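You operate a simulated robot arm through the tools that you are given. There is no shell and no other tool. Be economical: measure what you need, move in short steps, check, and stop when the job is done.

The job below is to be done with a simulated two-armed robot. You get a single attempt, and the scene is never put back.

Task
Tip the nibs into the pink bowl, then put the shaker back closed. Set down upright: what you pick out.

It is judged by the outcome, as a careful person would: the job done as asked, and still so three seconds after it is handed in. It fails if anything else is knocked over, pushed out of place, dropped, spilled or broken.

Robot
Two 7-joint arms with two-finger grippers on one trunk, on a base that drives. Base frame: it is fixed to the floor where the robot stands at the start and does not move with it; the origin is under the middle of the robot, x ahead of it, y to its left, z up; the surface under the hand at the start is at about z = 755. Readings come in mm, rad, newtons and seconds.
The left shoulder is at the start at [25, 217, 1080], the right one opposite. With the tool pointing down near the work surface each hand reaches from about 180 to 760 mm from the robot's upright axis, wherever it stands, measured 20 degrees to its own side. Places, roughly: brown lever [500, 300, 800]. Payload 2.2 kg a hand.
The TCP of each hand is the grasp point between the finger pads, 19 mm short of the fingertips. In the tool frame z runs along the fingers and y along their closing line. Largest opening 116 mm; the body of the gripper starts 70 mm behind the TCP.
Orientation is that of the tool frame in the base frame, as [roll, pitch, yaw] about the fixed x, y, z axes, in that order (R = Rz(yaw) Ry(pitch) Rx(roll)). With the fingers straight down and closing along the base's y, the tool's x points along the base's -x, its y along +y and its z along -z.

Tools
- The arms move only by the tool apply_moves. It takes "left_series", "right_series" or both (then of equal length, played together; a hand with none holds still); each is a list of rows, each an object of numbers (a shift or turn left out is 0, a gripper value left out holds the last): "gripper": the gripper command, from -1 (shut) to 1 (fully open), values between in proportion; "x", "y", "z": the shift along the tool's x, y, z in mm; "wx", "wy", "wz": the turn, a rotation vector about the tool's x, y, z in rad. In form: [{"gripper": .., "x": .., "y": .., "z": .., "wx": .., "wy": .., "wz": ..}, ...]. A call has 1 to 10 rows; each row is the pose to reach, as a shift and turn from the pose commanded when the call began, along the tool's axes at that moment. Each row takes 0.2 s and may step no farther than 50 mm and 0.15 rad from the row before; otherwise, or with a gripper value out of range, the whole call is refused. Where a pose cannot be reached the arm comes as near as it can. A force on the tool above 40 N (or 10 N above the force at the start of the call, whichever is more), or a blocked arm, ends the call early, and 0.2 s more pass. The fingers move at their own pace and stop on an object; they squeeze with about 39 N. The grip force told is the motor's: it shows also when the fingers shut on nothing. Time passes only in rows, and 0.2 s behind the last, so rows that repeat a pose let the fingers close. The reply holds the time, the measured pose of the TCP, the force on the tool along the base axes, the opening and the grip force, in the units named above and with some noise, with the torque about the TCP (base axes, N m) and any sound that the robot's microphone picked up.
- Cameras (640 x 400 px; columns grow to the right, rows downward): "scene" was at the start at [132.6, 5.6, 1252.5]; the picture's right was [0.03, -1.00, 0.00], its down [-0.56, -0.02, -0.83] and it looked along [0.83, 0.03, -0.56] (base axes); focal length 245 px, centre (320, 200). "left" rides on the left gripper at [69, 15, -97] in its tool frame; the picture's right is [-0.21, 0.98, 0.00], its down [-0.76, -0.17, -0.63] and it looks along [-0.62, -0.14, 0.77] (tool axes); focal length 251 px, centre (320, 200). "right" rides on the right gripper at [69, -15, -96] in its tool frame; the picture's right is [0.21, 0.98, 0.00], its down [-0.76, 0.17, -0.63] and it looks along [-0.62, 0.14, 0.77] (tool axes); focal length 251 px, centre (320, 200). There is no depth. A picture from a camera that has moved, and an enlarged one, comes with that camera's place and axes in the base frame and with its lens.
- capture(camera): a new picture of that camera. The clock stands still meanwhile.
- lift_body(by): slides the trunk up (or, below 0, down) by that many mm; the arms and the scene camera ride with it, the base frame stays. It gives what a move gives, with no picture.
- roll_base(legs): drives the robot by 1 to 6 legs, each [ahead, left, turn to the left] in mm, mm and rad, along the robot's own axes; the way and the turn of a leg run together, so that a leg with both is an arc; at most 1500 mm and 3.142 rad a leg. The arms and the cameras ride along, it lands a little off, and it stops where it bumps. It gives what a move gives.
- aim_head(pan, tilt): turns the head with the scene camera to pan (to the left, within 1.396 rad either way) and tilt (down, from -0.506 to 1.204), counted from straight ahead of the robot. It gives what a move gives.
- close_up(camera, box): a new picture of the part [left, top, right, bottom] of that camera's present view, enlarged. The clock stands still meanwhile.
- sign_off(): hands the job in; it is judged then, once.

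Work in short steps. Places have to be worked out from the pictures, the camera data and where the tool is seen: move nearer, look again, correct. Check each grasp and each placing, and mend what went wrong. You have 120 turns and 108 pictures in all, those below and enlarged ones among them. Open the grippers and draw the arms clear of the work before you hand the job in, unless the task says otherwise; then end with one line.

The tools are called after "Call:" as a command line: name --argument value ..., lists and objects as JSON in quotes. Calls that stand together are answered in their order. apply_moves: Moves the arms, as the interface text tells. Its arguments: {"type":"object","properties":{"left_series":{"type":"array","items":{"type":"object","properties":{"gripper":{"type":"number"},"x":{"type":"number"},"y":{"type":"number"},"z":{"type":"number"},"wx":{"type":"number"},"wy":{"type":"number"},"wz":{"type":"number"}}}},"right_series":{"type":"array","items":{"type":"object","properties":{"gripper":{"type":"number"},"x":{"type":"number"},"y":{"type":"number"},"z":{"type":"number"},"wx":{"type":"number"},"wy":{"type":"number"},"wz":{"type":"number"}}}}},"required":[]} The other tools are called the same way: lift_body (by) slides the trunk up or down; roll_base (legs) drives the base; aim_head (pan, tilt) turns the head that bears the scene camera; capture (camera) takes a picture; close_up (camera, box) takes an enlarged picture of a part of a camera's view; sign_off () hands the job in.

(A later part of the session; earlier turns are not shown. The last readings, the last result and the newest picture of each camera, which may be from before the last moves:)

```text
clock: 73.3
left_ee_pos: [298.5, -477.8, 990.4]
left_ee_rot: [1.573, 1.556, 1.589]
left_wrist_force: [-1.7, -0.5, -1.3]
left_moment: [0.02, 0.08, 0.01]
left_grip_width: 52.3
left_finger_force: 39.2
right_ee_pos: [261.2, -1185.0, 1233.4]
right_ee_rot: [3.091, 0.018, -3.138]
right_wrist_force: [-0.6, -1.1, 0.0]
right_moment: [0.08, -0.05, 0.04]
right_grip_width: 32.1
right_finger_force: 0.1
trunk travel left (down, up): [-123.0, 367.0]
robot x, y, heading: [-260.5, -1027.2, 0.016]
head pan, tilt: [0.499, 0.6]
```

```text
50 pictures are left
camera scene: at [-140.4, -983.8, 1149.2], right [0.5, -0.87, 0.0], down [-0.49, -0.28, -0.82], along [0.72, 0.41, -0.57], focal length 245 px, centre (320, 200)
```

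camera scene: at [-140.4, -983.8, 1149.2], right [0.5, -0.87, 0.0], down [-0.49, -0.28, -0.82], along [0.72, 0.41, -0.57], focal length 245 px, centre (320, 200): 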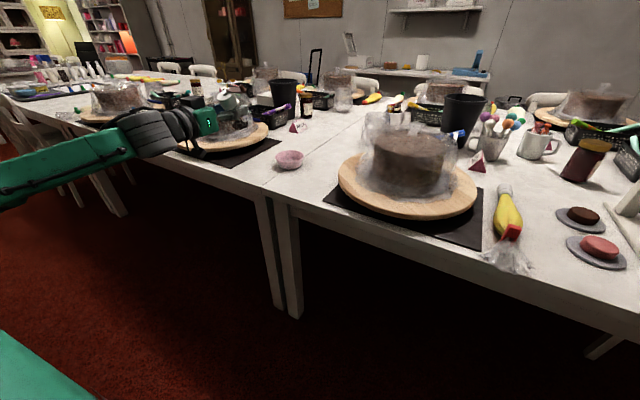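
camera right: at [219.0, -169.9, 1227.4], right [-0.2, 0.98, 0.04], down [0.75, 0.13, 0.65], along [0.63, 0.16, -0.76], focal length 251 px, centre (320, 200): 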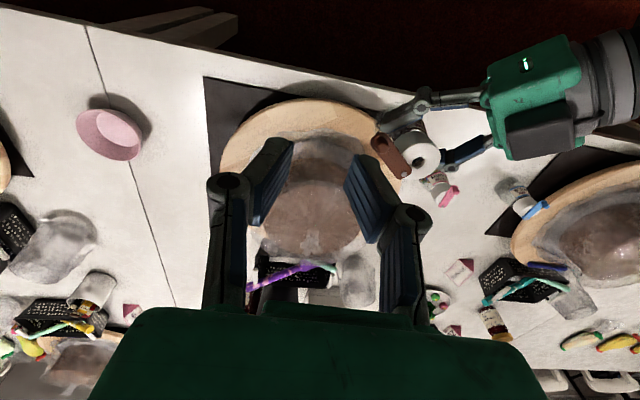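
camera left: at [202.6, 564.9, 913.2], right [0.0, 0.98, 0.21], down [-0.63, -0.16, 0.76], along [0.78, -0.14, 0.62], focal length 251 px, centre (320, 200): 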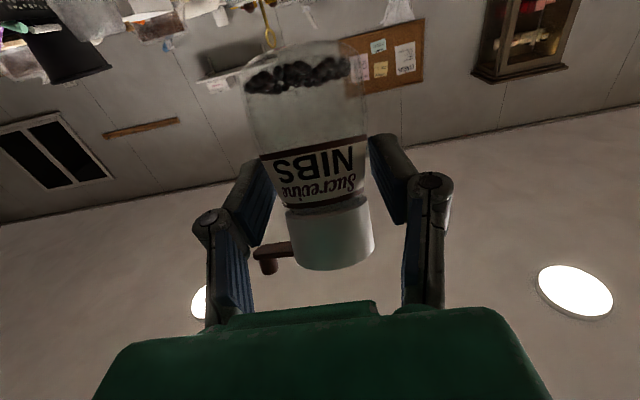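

Arrived. Bowl is visible ahead of the left hand; zoom to locate it accurately.

Call:
close_up --camera "scene" --box '[180, 90, 340, 190]'

Call:
capture --camera "left"

```text
4.00 times, centred on (260, 140) of scene
camera zoom: at [-140.4, -983.8, 1149.2], right [0.5, -0.87, 0.0], down [-0.49, -0.28, -0.82], along [0.72, 0.41, -0.57], focal length 978 px, centre (560, 440)
```

zoom: 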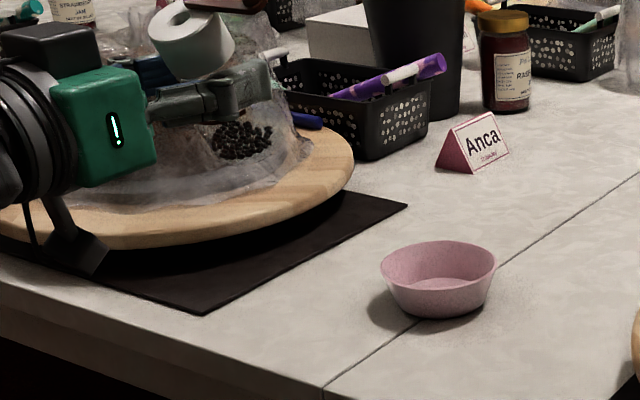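

```text
48 pictures are left
camera left: at [201.2, -464.7, 921.9], right [-0.01, 0.97, 0.23], down [-0.63, -0.19, 0.75], along [0.78, -0.13, 0.62], focal length 251 px, centre (320, 200)
```

left: 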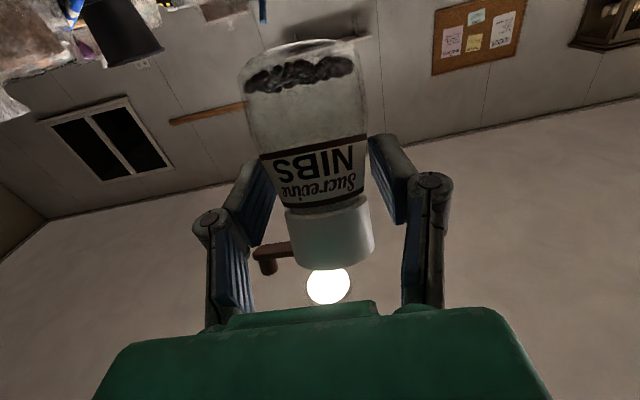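

Bowl centre ≈(493,-493), rim z≈793; relative to the hand about +190 x, −17 y. Drive forward 205 mm (everything on the way is below the hands).

Call:
roll_base --legs '[[205, 0, -0.016]]'

Call:
aim_head --pan 0.75 --tilt 0.65

Call:
capture --camera "scene"

```text
clock: 75.0
left_ee_pos: [511.6, -481.9, 987.6]
left_ee_rot: [1.69, 1.56, 1.694]
left_wrist_force: [0.4, -0.6, -2.1]
left_moment: [-0.03, 0.05, 0.01]
left_grip_width: 51.9
left_finger_force: 39.4
right_ee_pos: [465.4, -1186.7, 1233.2]
right_ee_rot: [3.095, 0.016, 3.13]
right_wrist_force: [0.0, -0.7, 0.8]
right_moment: [0.0, 0.0, 0.0]
right_grip_width: 32.0
right_finger_force: 0.0
trunk travel left (down, up): [-123.0, 367.0]
robot x, y, heading: [-53.7, -1028.8, 0.003]
head pan, tilt: [0.499, 0.6]
```

```text
clock: 75.7
left_ee_pos: [507.9, -481.6, 990.8]
left_ee_rot: [1.399, 1.558, 1.4]
left_wrist_force: [-0.4, -1.0, -1.4]
left_moment: [0.01, 0.0, 0.0]
left_grip_width: 52.2
left_finger_force: 39.4
right_ee_pos: [462.3, -1186.5, 1235.4]
right_ee_rot: [3.095, 0.018, 3.13]
right_wrist_force: [0.3, 0.4, -0.6]
right_moment: [0.03, 0.0, -0.02]
right_grip_width: 32.0
right_finger_force: 0.0
trunk travel left (down, up): [-123.0, 367.0]
robot x, y, heading: [-54.1, -1025.5, 0.005]
head pan, tilt: [0.75, 0.649]
```

```text
47 pictures are left
camera scene: at [50.9, -960.8, 1144.7], right [0.69, -0.73, 0.0], down [-0.44, -0.42, -0.79], along [0.58, 0.54, -0.61], focal length 245 px, centre (320, 200)
```

scene: 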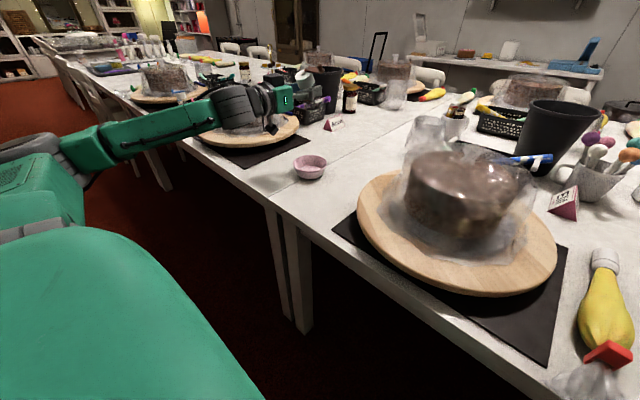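

Zoom to compare hand and bowl in one picture.

Call:
close_up --camera "scene" --box '[220, 50, 380, 200]'

```text
2.67 times, centred on (300, 125) of scene
camera zoom: at [50.9, -960.8, 1144.7], right [0.69, -0.73, 0.0], down [-0.44, -0.42, -0.79], along [0.58, 0.54, -0.61], focal length 652 px, centre (373, 400)
```

zoom: 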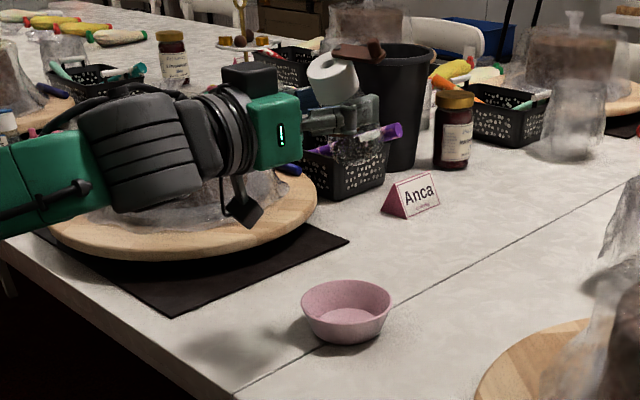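

Camera and TCP agree in this view; bowl centre ≈(509,-488), rim radius ~50, rim z≈795. Lower the trunk 100 mm (hand to z≈888, well above bowl).

Call:
lift_body --by -100

Call:
close_up --camera "scene" --box '[220, 30, 380, 180]'

```text
clock: 77.1
left_ee_pos: [507.9, -481.4, 890.2]
left_ee_rot: [1.378, 1.559, 1.38]
left_wrist_force: [0.7, -0.4, -1.9]
left_moment: [-0.02, 0.06, 0.01]
left_grip_width: 52.0
left_finger_force: 39.5
right_ee_pos: [462.6, -1186.5, 1134.1]
right_ee_rot: [3.093, 0.018, 3.131]
right_wrist_force: [0.0, -0.5, 0.4]
right_moment: [0.0, 0.01, 0.02]
right_grip_width: 31.9
right_finger_force: 0.1
trunk travel left (down, up): [-23.0, 467.0]
robot x, y, heading: [-51.8, -1023.8, 0.005]
head pan, tilt: [0.75, 0.649]
```

```text
2.67 times, centred on (300, 105) of scene
camera zoom: at [50.7, -961.0, 1044.7], right [0.69, -0.73, 0.0], down [-0.44, -0.42, -0.79], along [0.58, 0.54, -0.61], focal length 652 px, centre (373, 453)
```

zoom: 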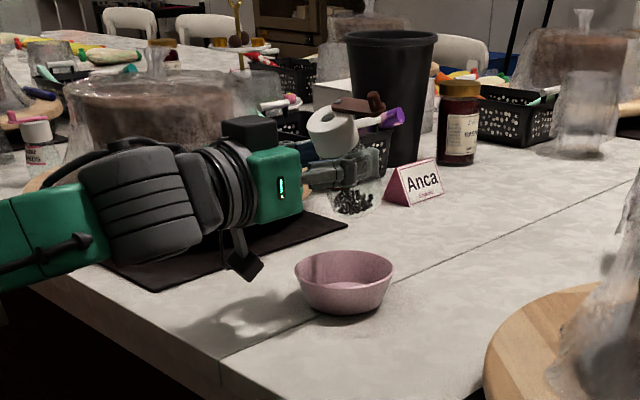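

Second view agrees: bowl (506,-490), rim 792. Begin the roll to ~1.2 rad, keeping the hole over the bowl by shifting left as it tips, then check.

Call:
apply_moves --left_series '[{"z": 7, "y": 1}, {"z": 14, "y": 6, "wz": 0.15}, {"z": 14, "y": 11, "wz": 0.3}, {"z": 14, "y": 16, "wz": 0.45}, {"z": 14, "y": 20, "wz": 0.6}, {"z": 14, "y": 24, "wz": 0.75}, {"z": 14, "y": 28, "wz": 0.9}, {"z": 14, "y": 31, "wz": 1.05}, {"z": 14, "y": 33, "wz": 1.15}]'

Call:
close_up --camera "scene" --box '[240, 50, 380, 180]'

```text
clock: 79.1
left_ee_pos: [524.0, -447.8, 889.9]
left_ee_rot: [1.567, 0.408, 1.572]
left_wrist_force: [-0.7, -0.3, -2.1]
left_moment: [0.02, 0.01, -0.02]
left_grip_width: 52.0
left_finger_force: 39.3
left hand out of reach, approached as far as the arm can: row 1, 2, 3, 4, 5
right_ee_pos: [464.0, -1185.6, 1134.8]
right_ee_rot: [3.094, 0.018, 3.131]
right_wrist_force: [1.2, 0.3, -0.4]
right_moment: [0.01, 0.01, -0.02]
right_grip_width: 31.8
right_finger_force: 0.0
trunk travel left (down, up): [-23.0, 467.0]
robot x, y, heading: [-55.6, -1024.8, 0.009]
head pan, tilt: [0.75, 0.649]
```

```text
3.08 times, centred on (310, 115) of scene
camera zoom: at [50.9, -961.0, 1044.6], right [0.69, -0.73, 0.0], down [-0.44, -0.42, -0.79], along [0.58, 0.54, -0.61], focal length 753 px, centre (351, 462)
```

zoom: 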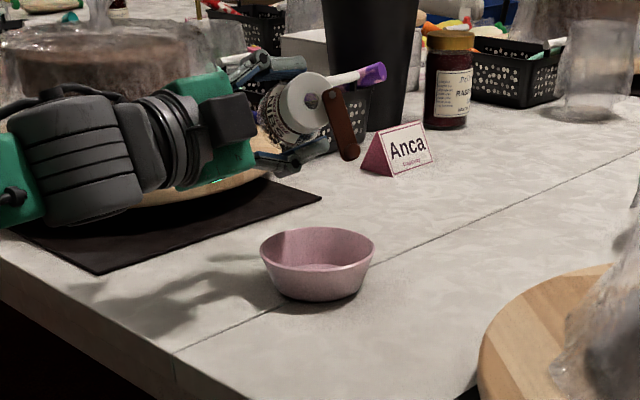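

Hole tracks above the bowl centre as predicted. Lower the trunk 20 mm to shorten the fall.

Call:
lift_body --by -20

```text
clock: 79.7
left_ee_pos: [522.6, -447.3, 870.4]
left_ee_rot: [1.57, 0.409, 1.572]
left_wrist_force: [0.1, -0.3, -1.8]
left_moment: [-0.01, 0.02, 0.01]
left_grip_width: 52.0
left_finger_force: 39.7
right_ee_pos: [462.3, -1185.7, 1115.5]
right_ee_rot: [3.093, 0.019, 3.132]
right_wrist_force: [0.3, 0.0, 0.2]
right_moment: [-0.02, -0.02, 0.02]
right_grip_width: 31.8
right_finger_force: 0.1
trunk travel left (down, up): [-3.0, 487.0]
robot x, y, heading: [-54.9, -1025.1, 0.004]
head pan, tilt: [0.75, 0.649]
```

Continue the roll past horizontal to ~110°, slowly, then look.

Call:
apply_moves --left_series '[{"wz": 0.12}, {"wz": 0.24}, {"wz": 0.34}, {"wz": 0.44}, {"wz": 0.54}, {"wz": 0.64}, {"wz": 0.74}, {"wz": 0.74}]'

Call:
close_up --camera "scene" --box '[240, 50, 380, 180]'

```text
clock: 81.5
left_ee_pos: [521.6, -449.3, 871.4]
left_ee_rot: [1.568, -0.33, 1.571]
left_wrist_force: [0.7, -0.2, -1.1]
left_moment: [-0.02, 0.02, -0.01]
left_grip_width: 52.0
left_finger_force: 39.1
right_ee_pos: [462.6, -1186.1, 1115.2]
right_ee_rot: [3.096, 0.019, 3.132]
right_wrist_force: [0.0, 0.1, -0.1]
right_moment: [-0.02, 0.0, -0.05]
right_grip_width: 32.1
right_finger_force: 0.1
trunk travel left (down, up): [-3.0, 487.0]
robot x, y, heading: [-52.2, -1024.8, 0.006]
head pan, tilt: [0.75, 0.649]
```

```text
3.08 times, centred on (310, 115) of scene
camera zoom: at [50.8, -961.0, 1024.6], right [0.69, -0.73, 0.0], down [-0.44, -0.42, -0.79], along [0.58, 0.54, -0.61], focal length 753 px, centre (351, 462)
```

zoom: 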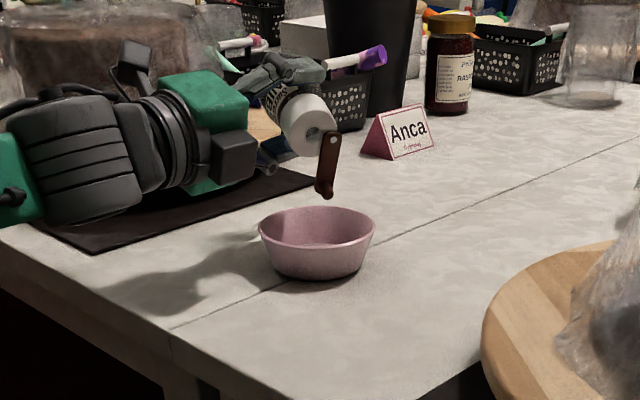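

Tipped ~109°, lever hanging clear and open. Continue to ~165°, following the hole and rising slightly for knob clearance.

Call:
apply_moves --left_series '[{"wz": 0.15, "x": -1.2, "y": 2.5}, {"wz": 0.3, "x": -3.4, "y": 5.4}, {"wz": 0.45, "x": -5.3, "y": 9.2}, {"wz": 0.6, "x": -8.4, "y": 12.4}, {"wz": 0.75, "x": -11.6, "y": 15.6}, {"wz": 0.9, "x": -15.7, "y": 19.1}, {"wz": 1.0, "x": -18.2, "y": 21}, {"wz": 1.0, "x": -18.2, "y": 21}, {"wz": 1.0, "x": -18.2, "y": 21}]'

Call:
close_up --camera "scene" --box '[240, 50, 380, 180]'

Call:
capture --camera "left"

```text
clock: 83.5
left_ee_pos: [519.2, -470.7, 886.0]
left_ee_rot: [1.573, -1.331, 1.569]
left_wrist_force: [0.8, -0.3, -1.8]
left_moment: [0.03, -0.04, 0.01]
left_grip_width: 51.9
left_finger_force: 38.7
left hand out of reach, approached as far as the arm can: row 6, 7, 8, 9
right_ee_pos: [463.1, -1187.2, 1115.9]
right_ee_rot: [3.094, 0.016, 3.131]
right_wrist_force: [0.0, -0.4, -0.2]
right_moment: [-0.02, 0.03, 0.0]
right_grip_width: 31.9
right_finger_force: 0.0
trunk travel left (down, up): [-3.0, 487.0]
robot x, y, heading: [-59.0, -1025.4, 0.008]
head pan, tilt: [0.75, 0.649]
```

```text
3.08 times, centred on (310, 115) of scene
camera zoom: at [50.8, -961.1, 1024.6], right [0.69, -0.73, 0.0], down [-0.44, -0.42, -0.79], along [0.58, 0.54, -0.61], focal length 753 px, centre (351, 462)
```

zoom: 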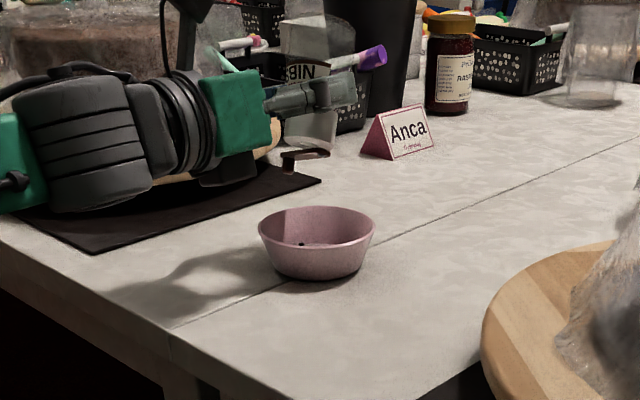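

```text
41 pictures are left
camera left: at [423.6, -469.9, 957.8], right [0.0, -1.0, 0.02], down [-0.63, -0.02, -0.77], along [0.77, -0.01, -0.63], focal length 251 px, centre (320, 200)
```

left: 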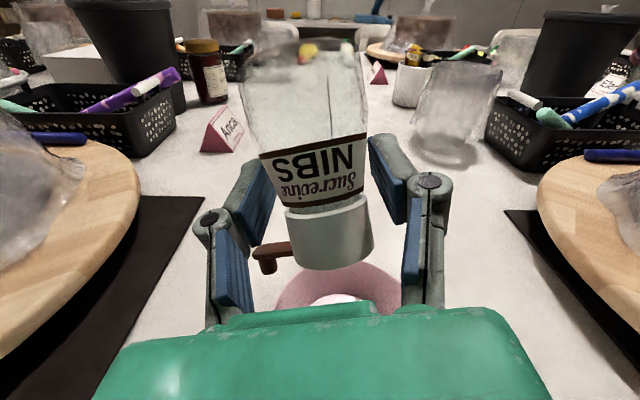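

The shaker body looks empty; check the bowl, the table and the neck.

Call:
close_up --camera "scene" --box '[270, 80, 340, 145]'

Call:
close_up --camera "left" --box '[220, 130, 420, 310]'

```text
6.15 times, centred on (305, 112) of scene
camera zoom: at [50.8, -961.1, 1024.6], right [0.69, -0.73, 0.0], down [-0.44, -0.42, -0.79], along [0.58, 0.54, -0.61], focal length 1505 px, centre (412, 738)
```

zoom: 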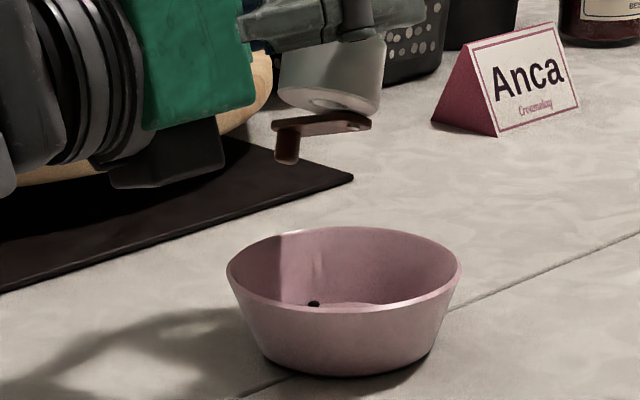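

```text
2.22 times, centred on (320, 220) of left
camera zoom: at [423.6, -469.9, 957.8], right [0.0, -1.0, 0.02], down [-0.63, -0.02, -0.77], along [0.77, -0.01, -0.63], focal length 559 px, centre (320, 156)
```

zoom: 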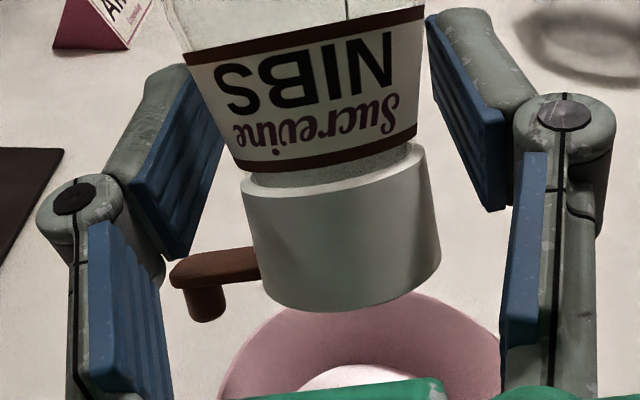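

No spills visible and one nib seen in the bowl; the rest may be still running or hidden by the rim. A gentle jiggle and dwell to empty it.

Call:
apply_moves --left_series '[{"x": -6}, {"x": 0}, {"x": -6}, {"x": 0}, {"x": -6}, {"x": 0}, {"wz": 0.1}, {"wz": -0.1}, {"wz": 0.1}, {"wz": 0}]'

Call:
capture --camera "left"

Call:
close_up --camera "scene" --box '[270, 80, 340, 145]'

```text
refused: row 8 steps farther than a row can; nothing moved
```

```text
38 pictures are left
camera left: at [423.6, -469.9, 957.8], right [0.0, -1.0, 0.02], down [-0.63, -0.02, -0.77], along [0.77, -0.01, -0.63], focal length 251 px, centre (320, 200)
```

left: 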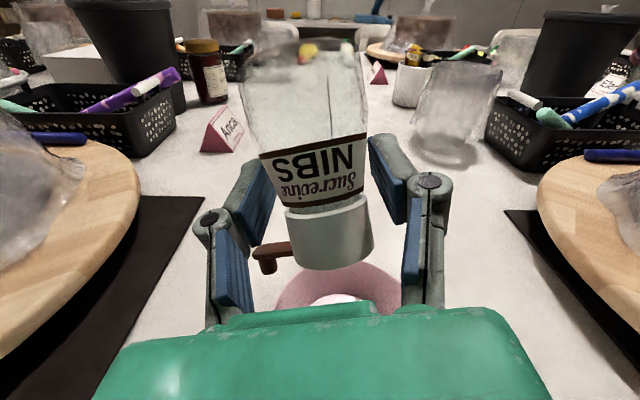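

```text
6.15 times, centred on (305, 112) of scene
camera zoom: at [50.8, -961.1, 1024.6], right [0.69, -0.73, 0.0], down [-0.44, -0.42, -0.79], along [0.58, 0.54, -0.61], focal length 1505 px, centre (412, 738)
```

zoom: 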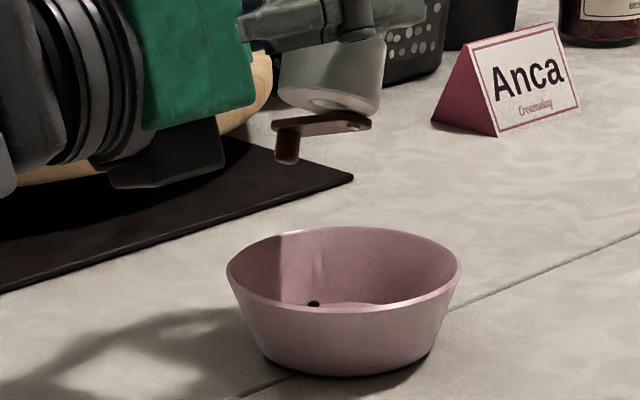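

Bowl is under the hole as intended. Jiggle again with permitted steps.

Call:
apply_moves --left_series '[{"x": -7}, {"x": 0}, {"x": -7}, {"x": 0}, {"x": -7}, {"wz": 0.1}, {"wz": 0}, {"wz": 0.1}, {"wz": 0}]'

Call:
close_up --camera "left" --box '[220, 20, 420, 310]'

Call:
close_up --camera "scene" --box '[270, 80, 340, 145]'

```text
clock: 85.5
left_ee_pos: [519.6, -469.3, 886.8]
left_ee_rot: [1.567, -1.33, 1.576]
left_wrist_force: [-1.1, -0.2, -1.7]
left_moment: [0.03, 0.04, 0.0]
left_grip_width: 51.9
left_finger_force: 39.0
right_ee_pos: [463.0, -1186.4, 1115.0]
right_ee_rot: [3.096, 0.018, 3.131]
right_wrist_force: [1.2, -0.7, -0.1]
right_moment: [-0.03, 0.02, 0.02]
right_grip_width: 32.2
right_finger_force: 0.1
trunk travel left (down, up): [-3.0, 487.0]
robot x, y, heading: [-53.5, -1027.4, 0.014]
head pan, tilt: [0.75, 0.649]
```

```text
1.38 times, centred on (320, 165) of left
camera zoom: at [423.5, -469.3, 958.3], right [0.0, -1.0, 0.02], down [-0.63, -0.02, -0.77], along [0.78, -0.01, -0.63], focal length 347 px, centre (320, 248)
```

zoom: 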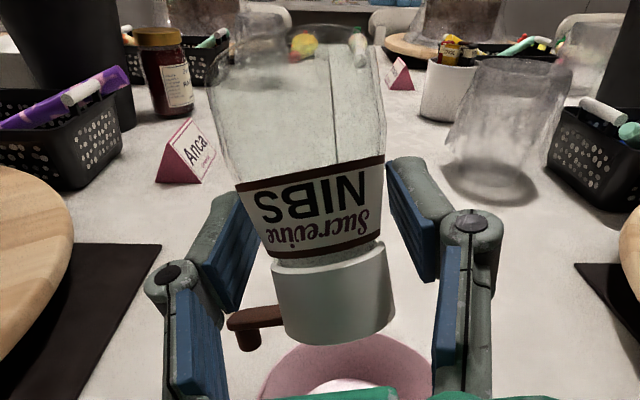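

```text
6.15 times, centred on (305, 112) of scene
camera zoom: at [50.8, -961.1, 1024.6], right [0.69, -0.73, 0.0], down [-0.44, -0.42, -0.79], along [0.58, 0.54, -0.61], focal length 1505 px, centre (412, 738)
```

zoom: 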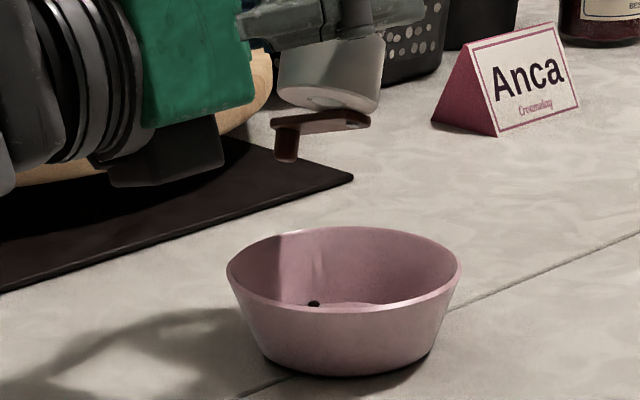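

A 25° residual slope could trap nibs beside the hole. Pitch the hand up ~0.3 rad (nearly fully inverted), raising a little, and jiggle.

Call:
apply_moves --left_series '[{"wy": 0.1, "x": 8, "z": -4}, {"wy": 0.2, "x": 16, "z": -8}, {"wy": 0.3, "x": 20, "z": -12}, {"wy": 0.3, "x": 26, "z": -12}, {"wy": 0.3, "x": 20, "z": -12}, {"wy": 0.3, "x": 26, "z": -12}, {"wy": 0.3, "x": 20, "z": -12}, {"wy": 0.3, "x": 20, "z": -12}]'

Call:
close_up --camera "scene" --box '[250, 60, 340, 145]'

```text
clock: 87.3
left_ee_pos: [453.8, -436.6, 912.8]
left_ee_rot: [0.691, -1.19, 2.484]
left_wrist_force: [0.2, 0.2, -1.9]
left_moment: [-0.02, -0.02, -0.01]
left_grip_width: 51.9
left_finger_force: 38.9
left hand out of reach, approached as far as the arm can: row 1, 2, 3, 4, 5, 6, 7, 8
right_ee_pos: [463.4, -1186.6, 1115.2]
right_ee_rot: [3.094, 0.018, 3.132]
right_wrist_force: [0.4, -0.4, 0.3]
right_moment: [0.01, -0.02, 0.01]
right_grip_width: 31.9
right_finger_force: 0.1
trunk travel left (down, up): [-3.0, 487.0]
robot x, y, heading: [-52.3, -1027.2, 0.006]
head pan, tilt: [0.75, 0.649]
```

```text
4.71 times, centred on (295, 102) of scene
camera zoom: at [50.5, -961.2, 1024.6], right [0.69, -0.73, 0.0], down [-0.44, -0.42, -0.79], along [0.58, 0.54, -0.61], focal length 1151 px, centre (438, 659)
```

zoom: 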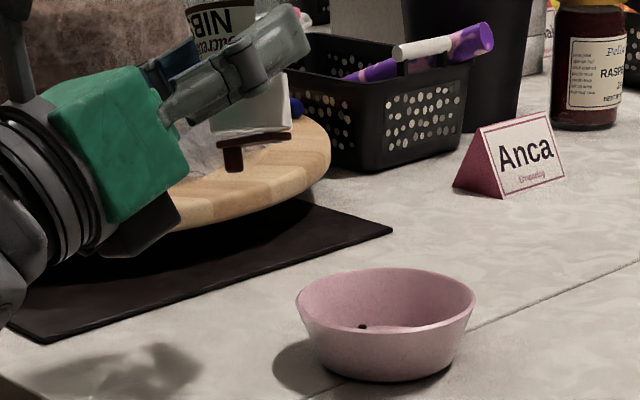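

The arm could not hold position in that pitch and drifted; no nibs fell there. Bring it straight back over the bowl to the previous pose.

Call:
apply_moves --left_series '[{"x": -15, "y": 9, "z": 18, "wy": -0.1}, {"x": -31, "y": 18, "z": 36, "wy": -0.2}, {"x": -47, "y": 26.7, "z": 53.6, "wy": -0.3}, {"x": -47, "y": 26.7, "z": 53.6, "wy": -0.3}]'

Call:
capture --camera "left"

```text
clock: 88.3
left_ee_pos: [521.1, -466.7, 889.9]
left_ee_rot: [1.567, -1.33, 1.575]
left_wrist_force: [0.1, -1.1, -2.0]
left_moment: [0.01, 0.0, 0.02]
left_grip_width: 52.0
left_finger_force: 39.1
right_ee_pos: [464.4, -1185.9, 1114.3]
right_ee_rot: [3.095, 0.02, 3.13]
right_wrist_force: [0.0, 0.2, 0.6]
right_moment: [0.02, -0.01, 0.01]
right_grip_width: 32.0
right_finger_force: 0.0
trunk travel left (down, up): [-3.0, 487.0]
robot x, y, heading: [-54.6, -1028.9, 0.006]
head pan, tilt: [0.75, 0.649]
```

```text
33 pictures are left
camera left: at [425.4, -466.8, 961.2], right [0.0, -1.0, 0.02], down [-0.63, -0.02, -0.77], along [0.78, -0.01, -0.63], focal length 251 px, centre (320, 200)
```

left: 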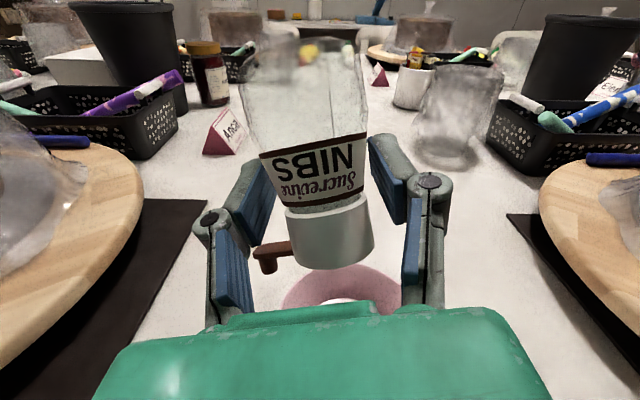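

Roll back upright over the bowl, tracking the hole.

Call:
apply_moves --left_series '[{"wz": -0.15, "x": 1, "y": -5}, {"wz": -0.3, "x": 2, "y": -9}, {"wz": -0.45, "x": 3, "y": -14}, {"wz": -0.6, "x": 4, "y": -17}, {"wz": -0.75, "x": 5, "y": -20}, {"wz": -0.9, "x": 5.5, "y": -22}, {"wz": -1.05, "x": 6, "y": -23}, {"wz": -1.2, "x": 6, "y": -23}, {"wz": -1.35, "x": 6, "y": -23}, {"wz": -1.5, "x": 6, "y": -23}]'

Call:
apply_moves --left_series '[{"wz": -0.15}, {"wz": -0.3}, {"wz": -0.45}, {"wz": -0.6}, {"wz": -0.75}, {"wz": -0.9}, {"wz": -1.05}, {"wz": -1.2}, {"wz": -1.35}, {"wz": -1.42}]'

Call:
lift_body --by 120

Call:
close_up --camera "scene" --box '[230, 60, 380, 210]'

```text
clock: 90.5
left_ee_pos: [520.3, -444.6, 890.1]
left_ee_rot: [1.569, 0.173, 1.572]
left_wrist_force: [-0.5, -0.7, -1.5]
left_moment: [-0.02, 0.0, 0.01]
left_grip_width: 51.9
left_finger_force: 39.1
right_ee_pos: [463.7, -1185.0, 1114.8]
right_ee_rot: [3.092, 0.018, 3.131]
right_wrist_force: [0.3, -0.3, -0.1]
right_moment: [0.02, 0.0, 0.01]
right_grip_width: 31.8
right_finger_force: 0.1
trunk travel left (down, up): [-3.0, 487.0]
robot x, y, heading: [-52.8, -1024.9, 0.003]
head pan, tilt: [0.75, 0.649]
```

```text
clock: 92.7
left_ee_pos: [521.0, -443.7, 889.8]
left_ee_rot: [-1.492, 1.55, -1.491]
left_wrist_force: [-0.4, 0.3, -2.3]
left_moment: [0.0, 0.03, -0.02]
left_grip_width: 51.9
left_finger_force: 40.0
right_ee_pos: [463.2, -1186.5, 1115.5]
right_ee_rot: [3.093, 0.018, 3.131]
right_wrist_force: [1.1, -0.3, -0.6]
right_moment: [0.02, 0.02, -0.02]
right_grip_width: 31.7
right_finger_force: 0.0
trunk travel left (down, up): [-3.0, 487.0]
robot x, y, heading: [-52.8, -1025.2, 0.005]
head pan, tilt: [0.75, 0.649]
```

```text
clock: 94.2
left_ee_pos: [522.4, -443.4, 1010.6]
left_ee_rot: [-1.513, 1.553, -1.51]
left_wrist_force: [0.6, -0.7, -1.7]
left_moment: [0.02, 0.04, 0.0]
left_grip_width: 51.4
left_finger_force: 38.8
right_ee_pos: [463.2, -1186.7, 1234.4]
right_ee_rot: [3.094, 0.018, 3.131]
right_wrist_force: [1.1, 0.2, 0.0]
right_moment: [-0.01, -0.03, 0.04]
right_grip_width: 31.8
right_finger_force: 0.0
trunk travel left (down, up): [-123.0, 367.0]
robot x, y, heading: [-53.9, -1024.9, 0.005]
head pan, tilt: [0.75, 0.649]
```

```text
2.67 times, centred on (305, 135) of scene
camera zoom: at [51.4, -960.6, 1144.5], right [0.69, -0.73, 0.0], down [-0.44, -0.42, -0.79], along [0.58, 0.54, -0.61], focal length 652 px, centre (360, 373)
```

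zoom: 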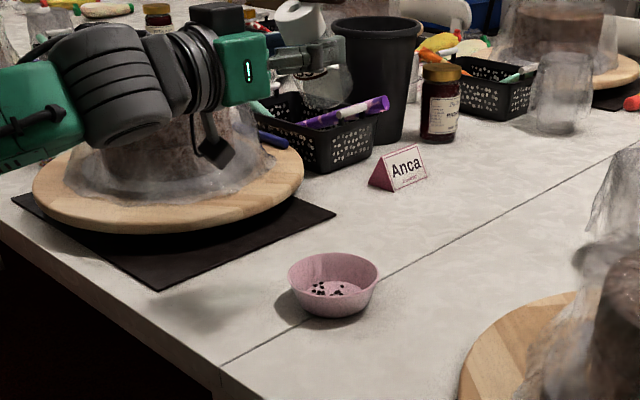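

Nibs are in the bowl and none on the table. Zoom on both bowl and shaker to see how much remains.

Call:
close_up --camera "scene" --box '[290, 145, 340, 185]'

Call:
close_up --camera "left" --box '[200, 20, 440, 310]'

```text
10.00 times, centred on (315, 165) of scene
camera zoom: at [51.4, -960.6, 1144.5], right [0.69, -0.73, 0.0], down [-0.44, -0.42, -0.79], along [0.58, 0.54, -0.61], focal length 2446 px, centre (370, 550)
```

zoom: 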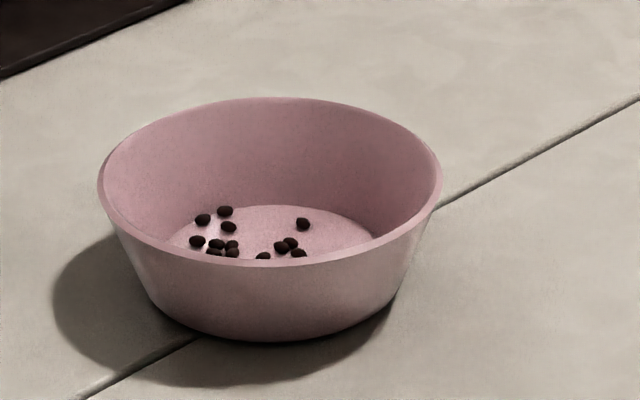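

```text
1.38 times, centred on (320, 165) of left
camera zoom: at [425.0, -430.7, 941.1], right [0.0, 0.98, 0.2], down [-0.63, -0.15, 0.76], along [0.77, -0.12, 0.62], focal length 347 px, centre (320, 248)
```

zoom: 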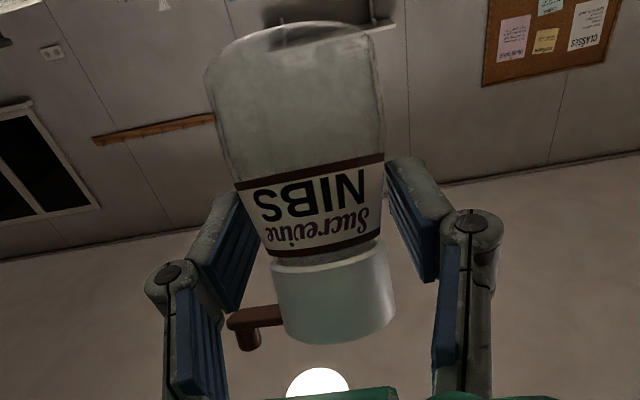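

The shaker is empty and the nibs lie in the bowl. Drive back 215 mm and then left ~1025 mm to the original side.

Call:
roll_base --legs '[[-215, 0, 0], [0, 515, 0], [0, 510, 0]]'

Call:
aim_head --pan 0.0 --tilt 0.25

```text
clock: 101.1
left_ee_pos: [293.8, 587.7, 1010.8]
left_ee_rot: [-1.508, 1.553, -1.495]
left_wrist_force: [0.3, -0.2, -2.6]
left_moment: [-0.01, 0.06, 0.0]
left_grip_width: 51.7
left_finger_force: 39.0
right_ee_pos: [243.2, -155.6, 1234.9]
right_ee_rot: [3.093, 0.018, -3.139]
right_wrist_force: [-0.8, -0.9, -0.3]
right_moment: [0.02, -0.01, 0.01]
right_grip_width: 31.6
right_finger_force: 0.0
trunk travel left (down, up): [-123.0, 367.0]
robot x, y, heading: [-275.8, -3.0, 0.017]
head pan, tilt: [0.75, 0.649]
```

```text
clock: 102.2
left_ee_pos: [292.6, 599.2, 1005.5]
left_ee_rot: [-1.485, 1.545, -1.471]
left_wrist_force: [-0.4, 0.5, -1.0]
left_moment: [-0.01, 0.0, -0.03]
left_grip_width: 51.6
left_finger_force: 39.3
right_ee_pos: [240.7, -141.7, 1238.1]
right_ee_rot: [3.101, 0.018, -3.139]
right_wrist_force: [0.3, -0.6, 0.5]
right_moment: [-0.06, 0.01, -0.01]
right_grip_width: 31.9
right_finger_force: 0.1
trunk travel left (down, up): [-123.0, 367.0]
robot x, y, heading: [-274.1, 3.5, 0.018]
head pan, tilt: [0.0, 0.25]
```

Back at the start side. Restore the upright pitch and move the left hand inward in y.

Call:
apply_moves --left_series '[{"y": -46, "wy": 0.12}, {"y": -92, "wy": 0.24}, {"y": -138, "wy": 0.36}, {"y": -184, "wy": 0.43}, {"y": -184, "wy": 0.43}]'

```text
clock: 103.4
left_ee_pos: [292.1, 398.7, 1017.8]
left_ee_rot: [-3.107, 1.143, -3.101]
left_wrist_force: [-0.8, -0.7, -1.5]
left_moment: [0.01, 0.09, 0.04]
left_grip_width: 51.4
left_finger_force: 39.1
right_ee_pos: [239.5, -161.1, 1236.4]
right_ee_rot: [3.089, 0.021, -3.141]
right_wrist_force: [-0.8, 0.2, -0.6]
right_moment: [0.02, -0.04, -0.01]
right_grip_width: 32.1
right_finger_force: 0.1
trunk travel left (down, up): [-123.0, 367.0]
robot x, y, heading: [-274.6, 0.6, 0.018]
head pan, tilt: [0.0, 0.25]
```

Now carry it to the two-handed work spot (322,-34,983) with the inward yaw.

Call:
apply_moves --left_series '[{"x": 2.7, "y": -43.4, "z": 2.6, "wx": 0.069, "wz": 0.031}, {"x": 5.4, "y": -86.8, "z": 5.2, "wx": 0.138, "wz": 0.063}, {"x": 8.1, "y": -130, "z": 7.7, "wx": 0.207, "wz": 0.094}, {"x": 10.8, "y": -173.6, "z": 10.3, "wx": 0.276, "wz": 0.126}, {"x": 13.5, "y": -217, "z": 12.9, "wx": 0.345, "wz": 0.157}, {"x": 16.2, "y": -260.4, "z": 15.5, "wx": 0.413, "wz": 0.188}, {"x": 18.9, "y": -304, "z": 18, "wx": 0.482, "wz": 0.22}, {"x": 21.6, "y": -347, "z": 20.6, "wx": 0.551, "wz": 0.251}, {"x": 24.3, "y": -390.6, "z": 23.2, "wx": 0.62, "wz": 0.283}, {"x": 27, "y": -434, "z": 25.8, "wx": 0.689, "wz": 0.314}]'

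Call:
close_up --camera "scene" --box '[270, 150, 410, 270]'

Call:
close_up --camera "right" --box '[320, 60, 520, 260]'

```text
clock: 105.6
left_ee_pos: [314.5, -30.5, 985.3]
left_ee_rot: [-3.113, 1.155, 2.423]
left_wrist_force: [-0.4, 0.8, -1.9]
left_moment: [0.02, 0.02, 0.02]
left_grip_width: 51.9
left_finger_force: 38.7
right_ee_pos: [241.9, -156.2, 1235.6]
right_ee_rot: [3.094, 0.018, -3.139]
right_wrist_force: [0.4, -0.2, 0.9]
right_moment: [0.04, 0.02, 0.0]
right_grip_width: 32.0
right_finger_force: 0.0
trunk travel left (down, up): [-123.0, 367.0]
robot x, y, heading: [-276.3, -1.0, 0.02]
head pan, tilt: [0.0, 0.25]
```

```text
3.33 times, centred on (340, 210) of scene
camera zoom: at [-138.1, 3.2, 1181.0], right [0.02, -1.0, 0.0], down [-0.25, 0.0, -0.97], along [0.97, 0.02, -0.25], focal length 815 px, centre (253, 167)
```

zoom: 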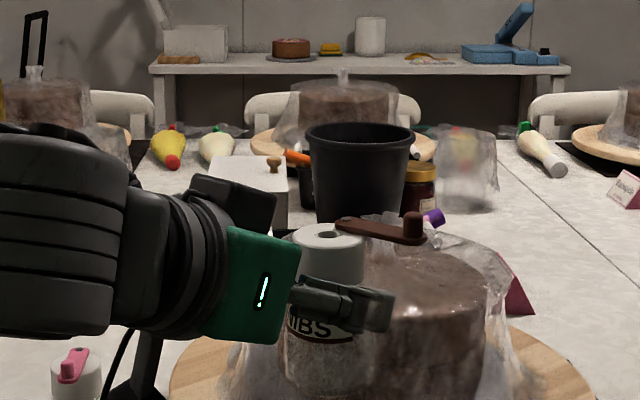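

```text
2.00 times, centred on (420, 160) of right
camera zoom: at [170.1, -176.3, 1330.4], right [-0.22, 0.98, 0.04], down [0.74, 0.14, 0.65], along [0.63, 0.17, -0.76], focal length 503 px, centre (120, 280)
```

zoom: 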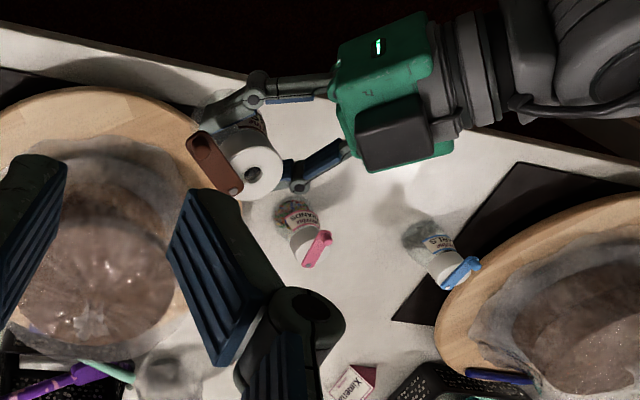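

Lever still open at the same place; knob ≈(297,-81,1037). Bring the right hand above it with the fingers straddling.

Call:
apply_moves --right_series '[{"x": -14, "y": 17, "z": 35}, {"x": -28, "y": 34, "z": 70}, {"x": -42, "y": 51, "z": 105}, {"x": -55, "y": 68, "z": 140}, {"x": -55, "y": 68, "z": 140}]'

Call:
close_up --camera "right" --box '[220, 80, 420, 280]'

Call:
close_up --camera "scene" --box '[290, 130, 410, 250]'

```text
clock: 106.8
left_ee_pos: [312.2, -28.7, 986.7]
left_ee_rot: [-3.113, 1.158, 2.425]
left_wrist_force: [-0.6, -1.0, -1.7]
left_moment: [0.0, 0.02, 0.01]
left_grip_width: 51.5
left_finger_force: 38.8
right_ee_pos: [295.7, -77.9, 1099.8]
right_ee_rot: [3.093, 0.021, -3.139]
right_wrist_force: [-0.1, 0.8, 0.6]
right_moment: [0.02, 0.01, -0.02]
right_grip_width: 31.8
right_finger_force: 0.0
trunk travel left (down, up): [-123.0, 367.0]
robot x, y, heading: [-273.4, 4.9, 0.018]
head pan, tilt: [0.0, 0.25]
```

```text
2.00 times, centred on (320, 180) of right
camera zoom: at [224.8, -99.2, 1196.0], right [-0.22, 0.98, 0.04], down [0.74, 0.14, 0.66], along [0.63, 0.17, -0.75], focal length 503 px, centre (320, 240)
```

zoom: 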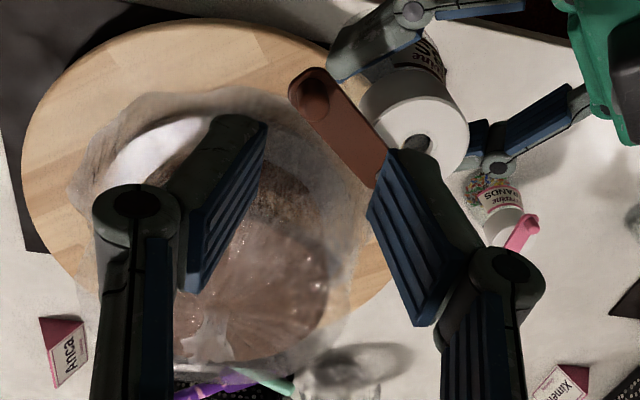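

```text
3.33 times, centred on (350, 190) of scene
camera zoom: at [-139.1, 4.6, 1181.2], right [0.02, -1.0, 0.0], down [-0.25, 0.0, -0.97], along [0.97, 0.02, -0.25], focal length 815 px, centre (220, 233)
```

zoom: 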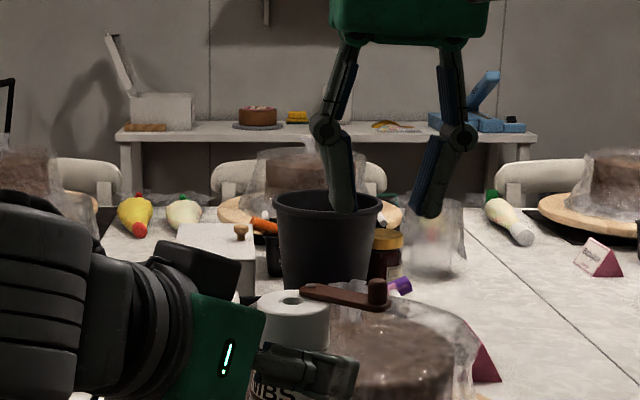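

Pin (332,-45), knob (297,-80), lid centre (312,-33): the lever must swing back ~76° to lie over the hole. Descend to straddle the knob, then narrow the gap.

Call:
apply_moves --right_series '[{"z": 18, "y": -2}, {"z": 36, "y": -3.5}, {"z": 51, "y": -4.5}, {"z": 51, "y": -4.5, "gripper": -0.59}, {"z": 51, "y": -4.5}]'

Call:
close_up --camera "right" --box '[220, 80, 420, 280]'

```text
clock: 108.0
left_ee_pos: [313.6, -27.7, 985.1]
left_ee_rot: [-3.108, 1.157, 2.426]
left_wrist_force: [-0.6, 0.0, -1.8]
left_moment: [0.01, -0.01, -0.01]
left_grip_width: 51.6
left_finger_force: 38.9
right_ee_pos: [298.0, -79.2, 1047.7]
right_ee_rot: [3.095, 0.019, -3.139]
right_wrist_force: [-1.2, -0.7, 0.4]
right_moment: [0.01, 0.0, 0.0]
right_grip_width: 23.5
right_finger_force: 0.0
trunk travel left (down, up): [-123.0, 367.0]
robot x, y, heading: [-275.2, 0.4, 0.014]
head pan, tilt: [0.0, 0.25]
```

```text
2.00 times, centred on (320, 180) of right
camera zoom: at [227.0, -99.9, 1142.9], right [-0.22, 0.98, 0.04], down [0.74, 0.14, 0.65], along [0.63, 0.17, -0.75], focal length 503 px, centre (320, 240)
```

zoom: 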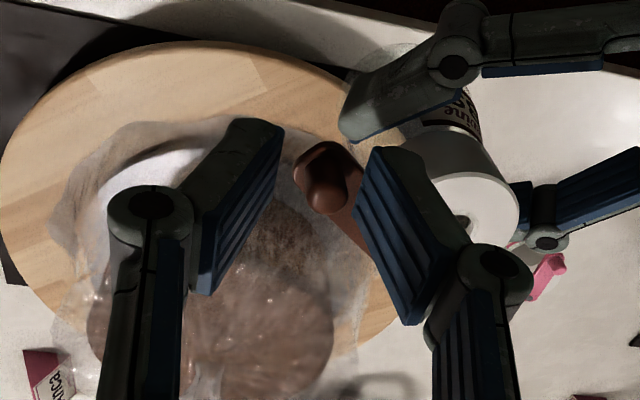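

Knob is between the fingers. Sweep it back along the arc toward closed.

Call:
apply_moves --right_series '[{"x": 5, "y": 10, "z": 0.5}, {"x": 11, "y": 20, "z": 1}, {"x": 13, "y": 29, "z": 1.4}, {"x": 15, "y": 37, "z": 1.8}, {"x": 15, "y": 46, "z": 2.2}, {"x": 14, "y": 54, "z": 2.6}, {"x": 11, "y": 60, "z": 2.9}, {"x": 8, "y": 65, "z": 3.1}, {"x": 8, "y": 65, "z": 3.1}]'

Call:
close_up --camera "right" --box '[220, 80, 420, 280]'

Call:
close_up --camera "scene" --box '[290, 150, 390, 250]'

```text
clock: 110.0
left_ee_pos: [314.7, -27.9, 986.0]
left_ee_rot: [-3.107, 1.158, 2.427]
left_wrist_force: [-0.3, -0.3, -2.2]
left_moment: [0.02, 0.01, 0.01]
left_grip_width: 51.7
left_finger_force: 39.2
right_ee_pos: [291.4, -15.2, 1049.3]
right_ee_rot: [3.095, 0.021, 3.141]
right_wrist_force: [0.4, 0.3, 0.5]
right_moment: [0.0, -0.01, -0.04]
right_grip_width: 23.9
right_finger_force: 0.0
trunk travel left (down, up): [-123.0, 367.0]
robot x, y, heading: [-275.6, 0.6, 0.015]
head pan, tilt: [0.0, 0.25]
```

```text
2.00 times, centred on (320, 180) of right
camera zoom: at [219.8, -34.9, 1144.5], right [-0.22, 0.98, 0.04], down [0.74, 0.14, 0.65], along [0.63, 0.17, -0.75], focal length 503 px, centre (320, 240)
```

zoom: 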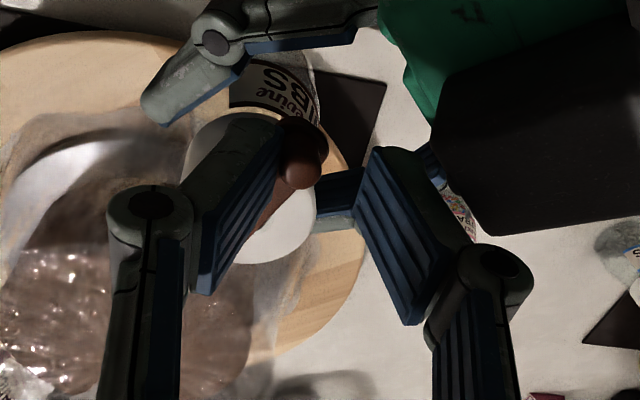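

```text
4.00 times, centred on (340, 200) of scene
camera zoom: at [-138.5, 5.6, 1181.1], right [0.02, -1.0, 0.0], down [-0.25, -0.01, -0.97], along [0.97, 0.02, -0.25], focal length 978 px, centre (240, 200)
```

zoom: 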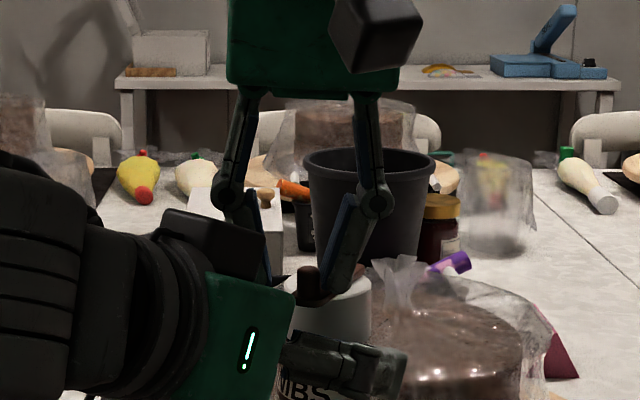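

Lever is near closed. Lift the right hand away and compare with the original alignment.

Call:
apply_moves --right_series '[{"z": -30, "y": 4}, {"z": -60, "y": 4}, {"z": -70, "y": -30}, {"z": -70, "y": -75}]'

Call:
close_up --camera "right" --box '[300, 80, 440, 220]'

Call:
close_up --camera "scene" --box '[290, 170, 370, 250]'

```text
clock: 111.0
left_ee_pos: [312.9, -30.8, 985.4]
left_ee_rot: [-3.113, 1.157, 2.423]
left_wrist_force: [0.2, 0.1, -1.8]
left_moment: [0.0, -0.02, -0.02]
left_grip_width: 51.4
left_finger_force: 39.3
right_ee_pos: [290.8, -96.3, 1116.0]
right_ee_rot: [3.093, 0.022, -3.141]
right_wrist_force: [0.0, 0.2, 0.1]
right_moment: [-0.03, 0.01, -0.01]
right_grip_width: 23.8
right_finger_force: 0.1
trunk travel left (down, up): [-123.0, 367.0]
robot x, y, heading: [-277.3, -1.0, 0.021]
head pan, tilt: [0.0, 0.25]
```

```text
2.86 times, centred on (370, 150) of right
camera zoom: at [218.0, -115.8, 1211.0], right [-0.22, 0.98, 0.04], down [0.74, 0.14, 0.66], along [0.63, 0.17, -0.75], focal length 718 px, centre (177, 343)
```

zoom: 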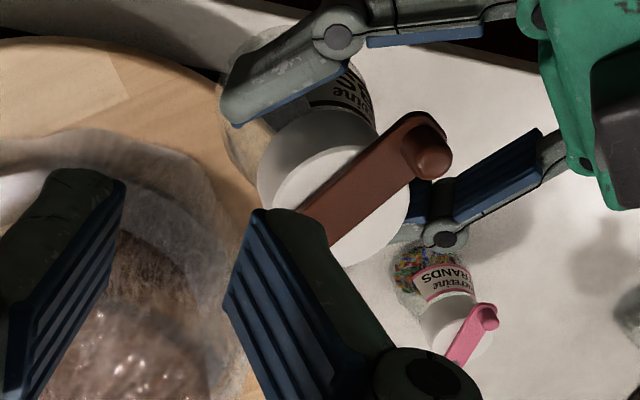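

```text
5.00 times, centred on (330, 210) of scene
camera zoom: at [-138.9, 1.8, 1181.1], right [0.02, -1.0, 0.0], down [-0.25, 0.0, -0.97], along [0.97, 0.02, -0.25], focal length 1223 px, centre (270, 150)
```

zoom: 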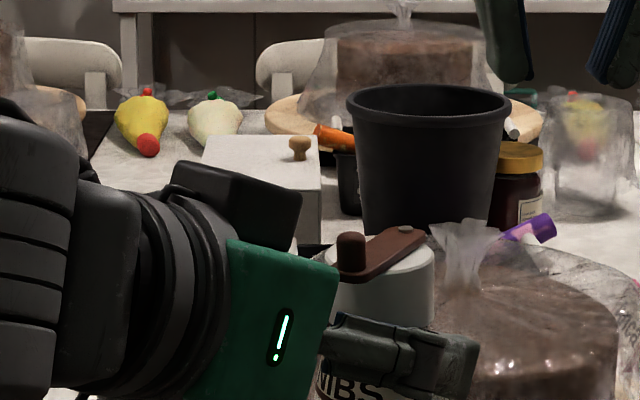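

The lever covers the hole, but it seems ~10° short of its original alignment. Compare in the left camera, where it originally sat at lid centre +4 px.

Call:
close_up --camera "left" --box '[240, 130, 420, 310]'

```text
2.22 times, centred on (330, 220) of left
camera zoom: at [238.0, 57.8, 962.3], right [0.73, 0.66, 0.19], down [-0.31, 0.07, 0.95], along [0.61, -0.75, 0.25], focal length 559 px, centre (298, 156)
```

zoom: 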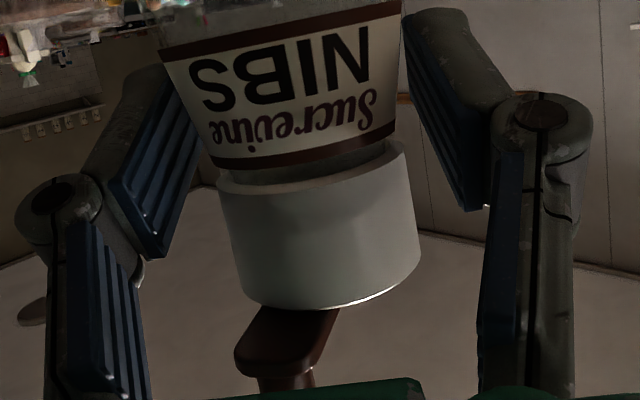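

It is about 9 mm (≈11°) short. Bring the right hand back over the knob and push that bit further.

Call:
apply_moves --right_series '[{"y": 39}, {"y": 76}, {"y": 75, "z": 25}, {"y": 74, "z": 50}, {"y": 73, "z": 66}, {"y": 78, "z": 66, "x": -1}, {"y": 83, "z": 66, "x": -4}, {"y": 87, "z": 66, "x": -7}, {"y": 87, "z": 66, "x": -7}]'

Call:
close_up --camera "left" --box '[240, 130, 420, 310]'

```text
clock: 113.0
left_ee_pos: [313.3, -29.0, 986.1]
left_ee_rot: [-3.108, 1.156, 2.426]
left_wrist_force: [0.5, -0.1, -1.5]
left_moment: [0.0, 0.02, -0.01]
left_grip_width: 51.4
left_finger_force: 39.0
right_ee_pos: [300.7, -8.7, 1058.5]
right_ee_rot: [3.084, 0.022, 3.134]
right_wrist_force: [-0.5, -0.2, 0.5]
right_moment: [0.01, 0.0, 0.0]
right_grip_width: 23.6
right_finger_force: 0.1
trunk travel left (down, up): [-123.0, 367.0]
robot x, y, heading: [-276.1, 2.9, 0.013]
head pan, tilt: [0.0, 0.25]
```

```text
2.22 times, centred on (330, 220) of left
camera zoom: at [238.2, 60.6, 961.9], right [0.73, 0.66, 0.18], down [-0.31, 0.07, 0.95], along [0.61, -0.75, 0.26], focal length 559 px, centre (298, 156)
```

zoom: 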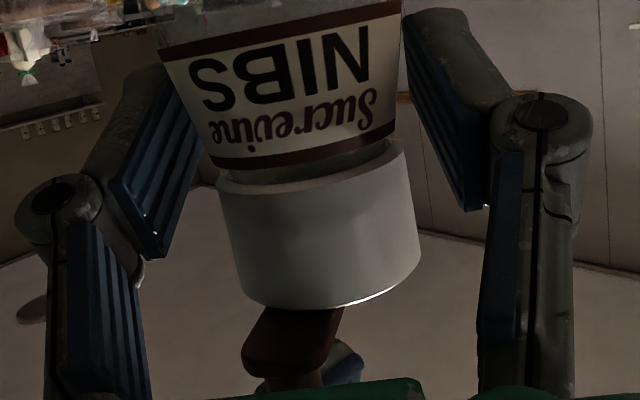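

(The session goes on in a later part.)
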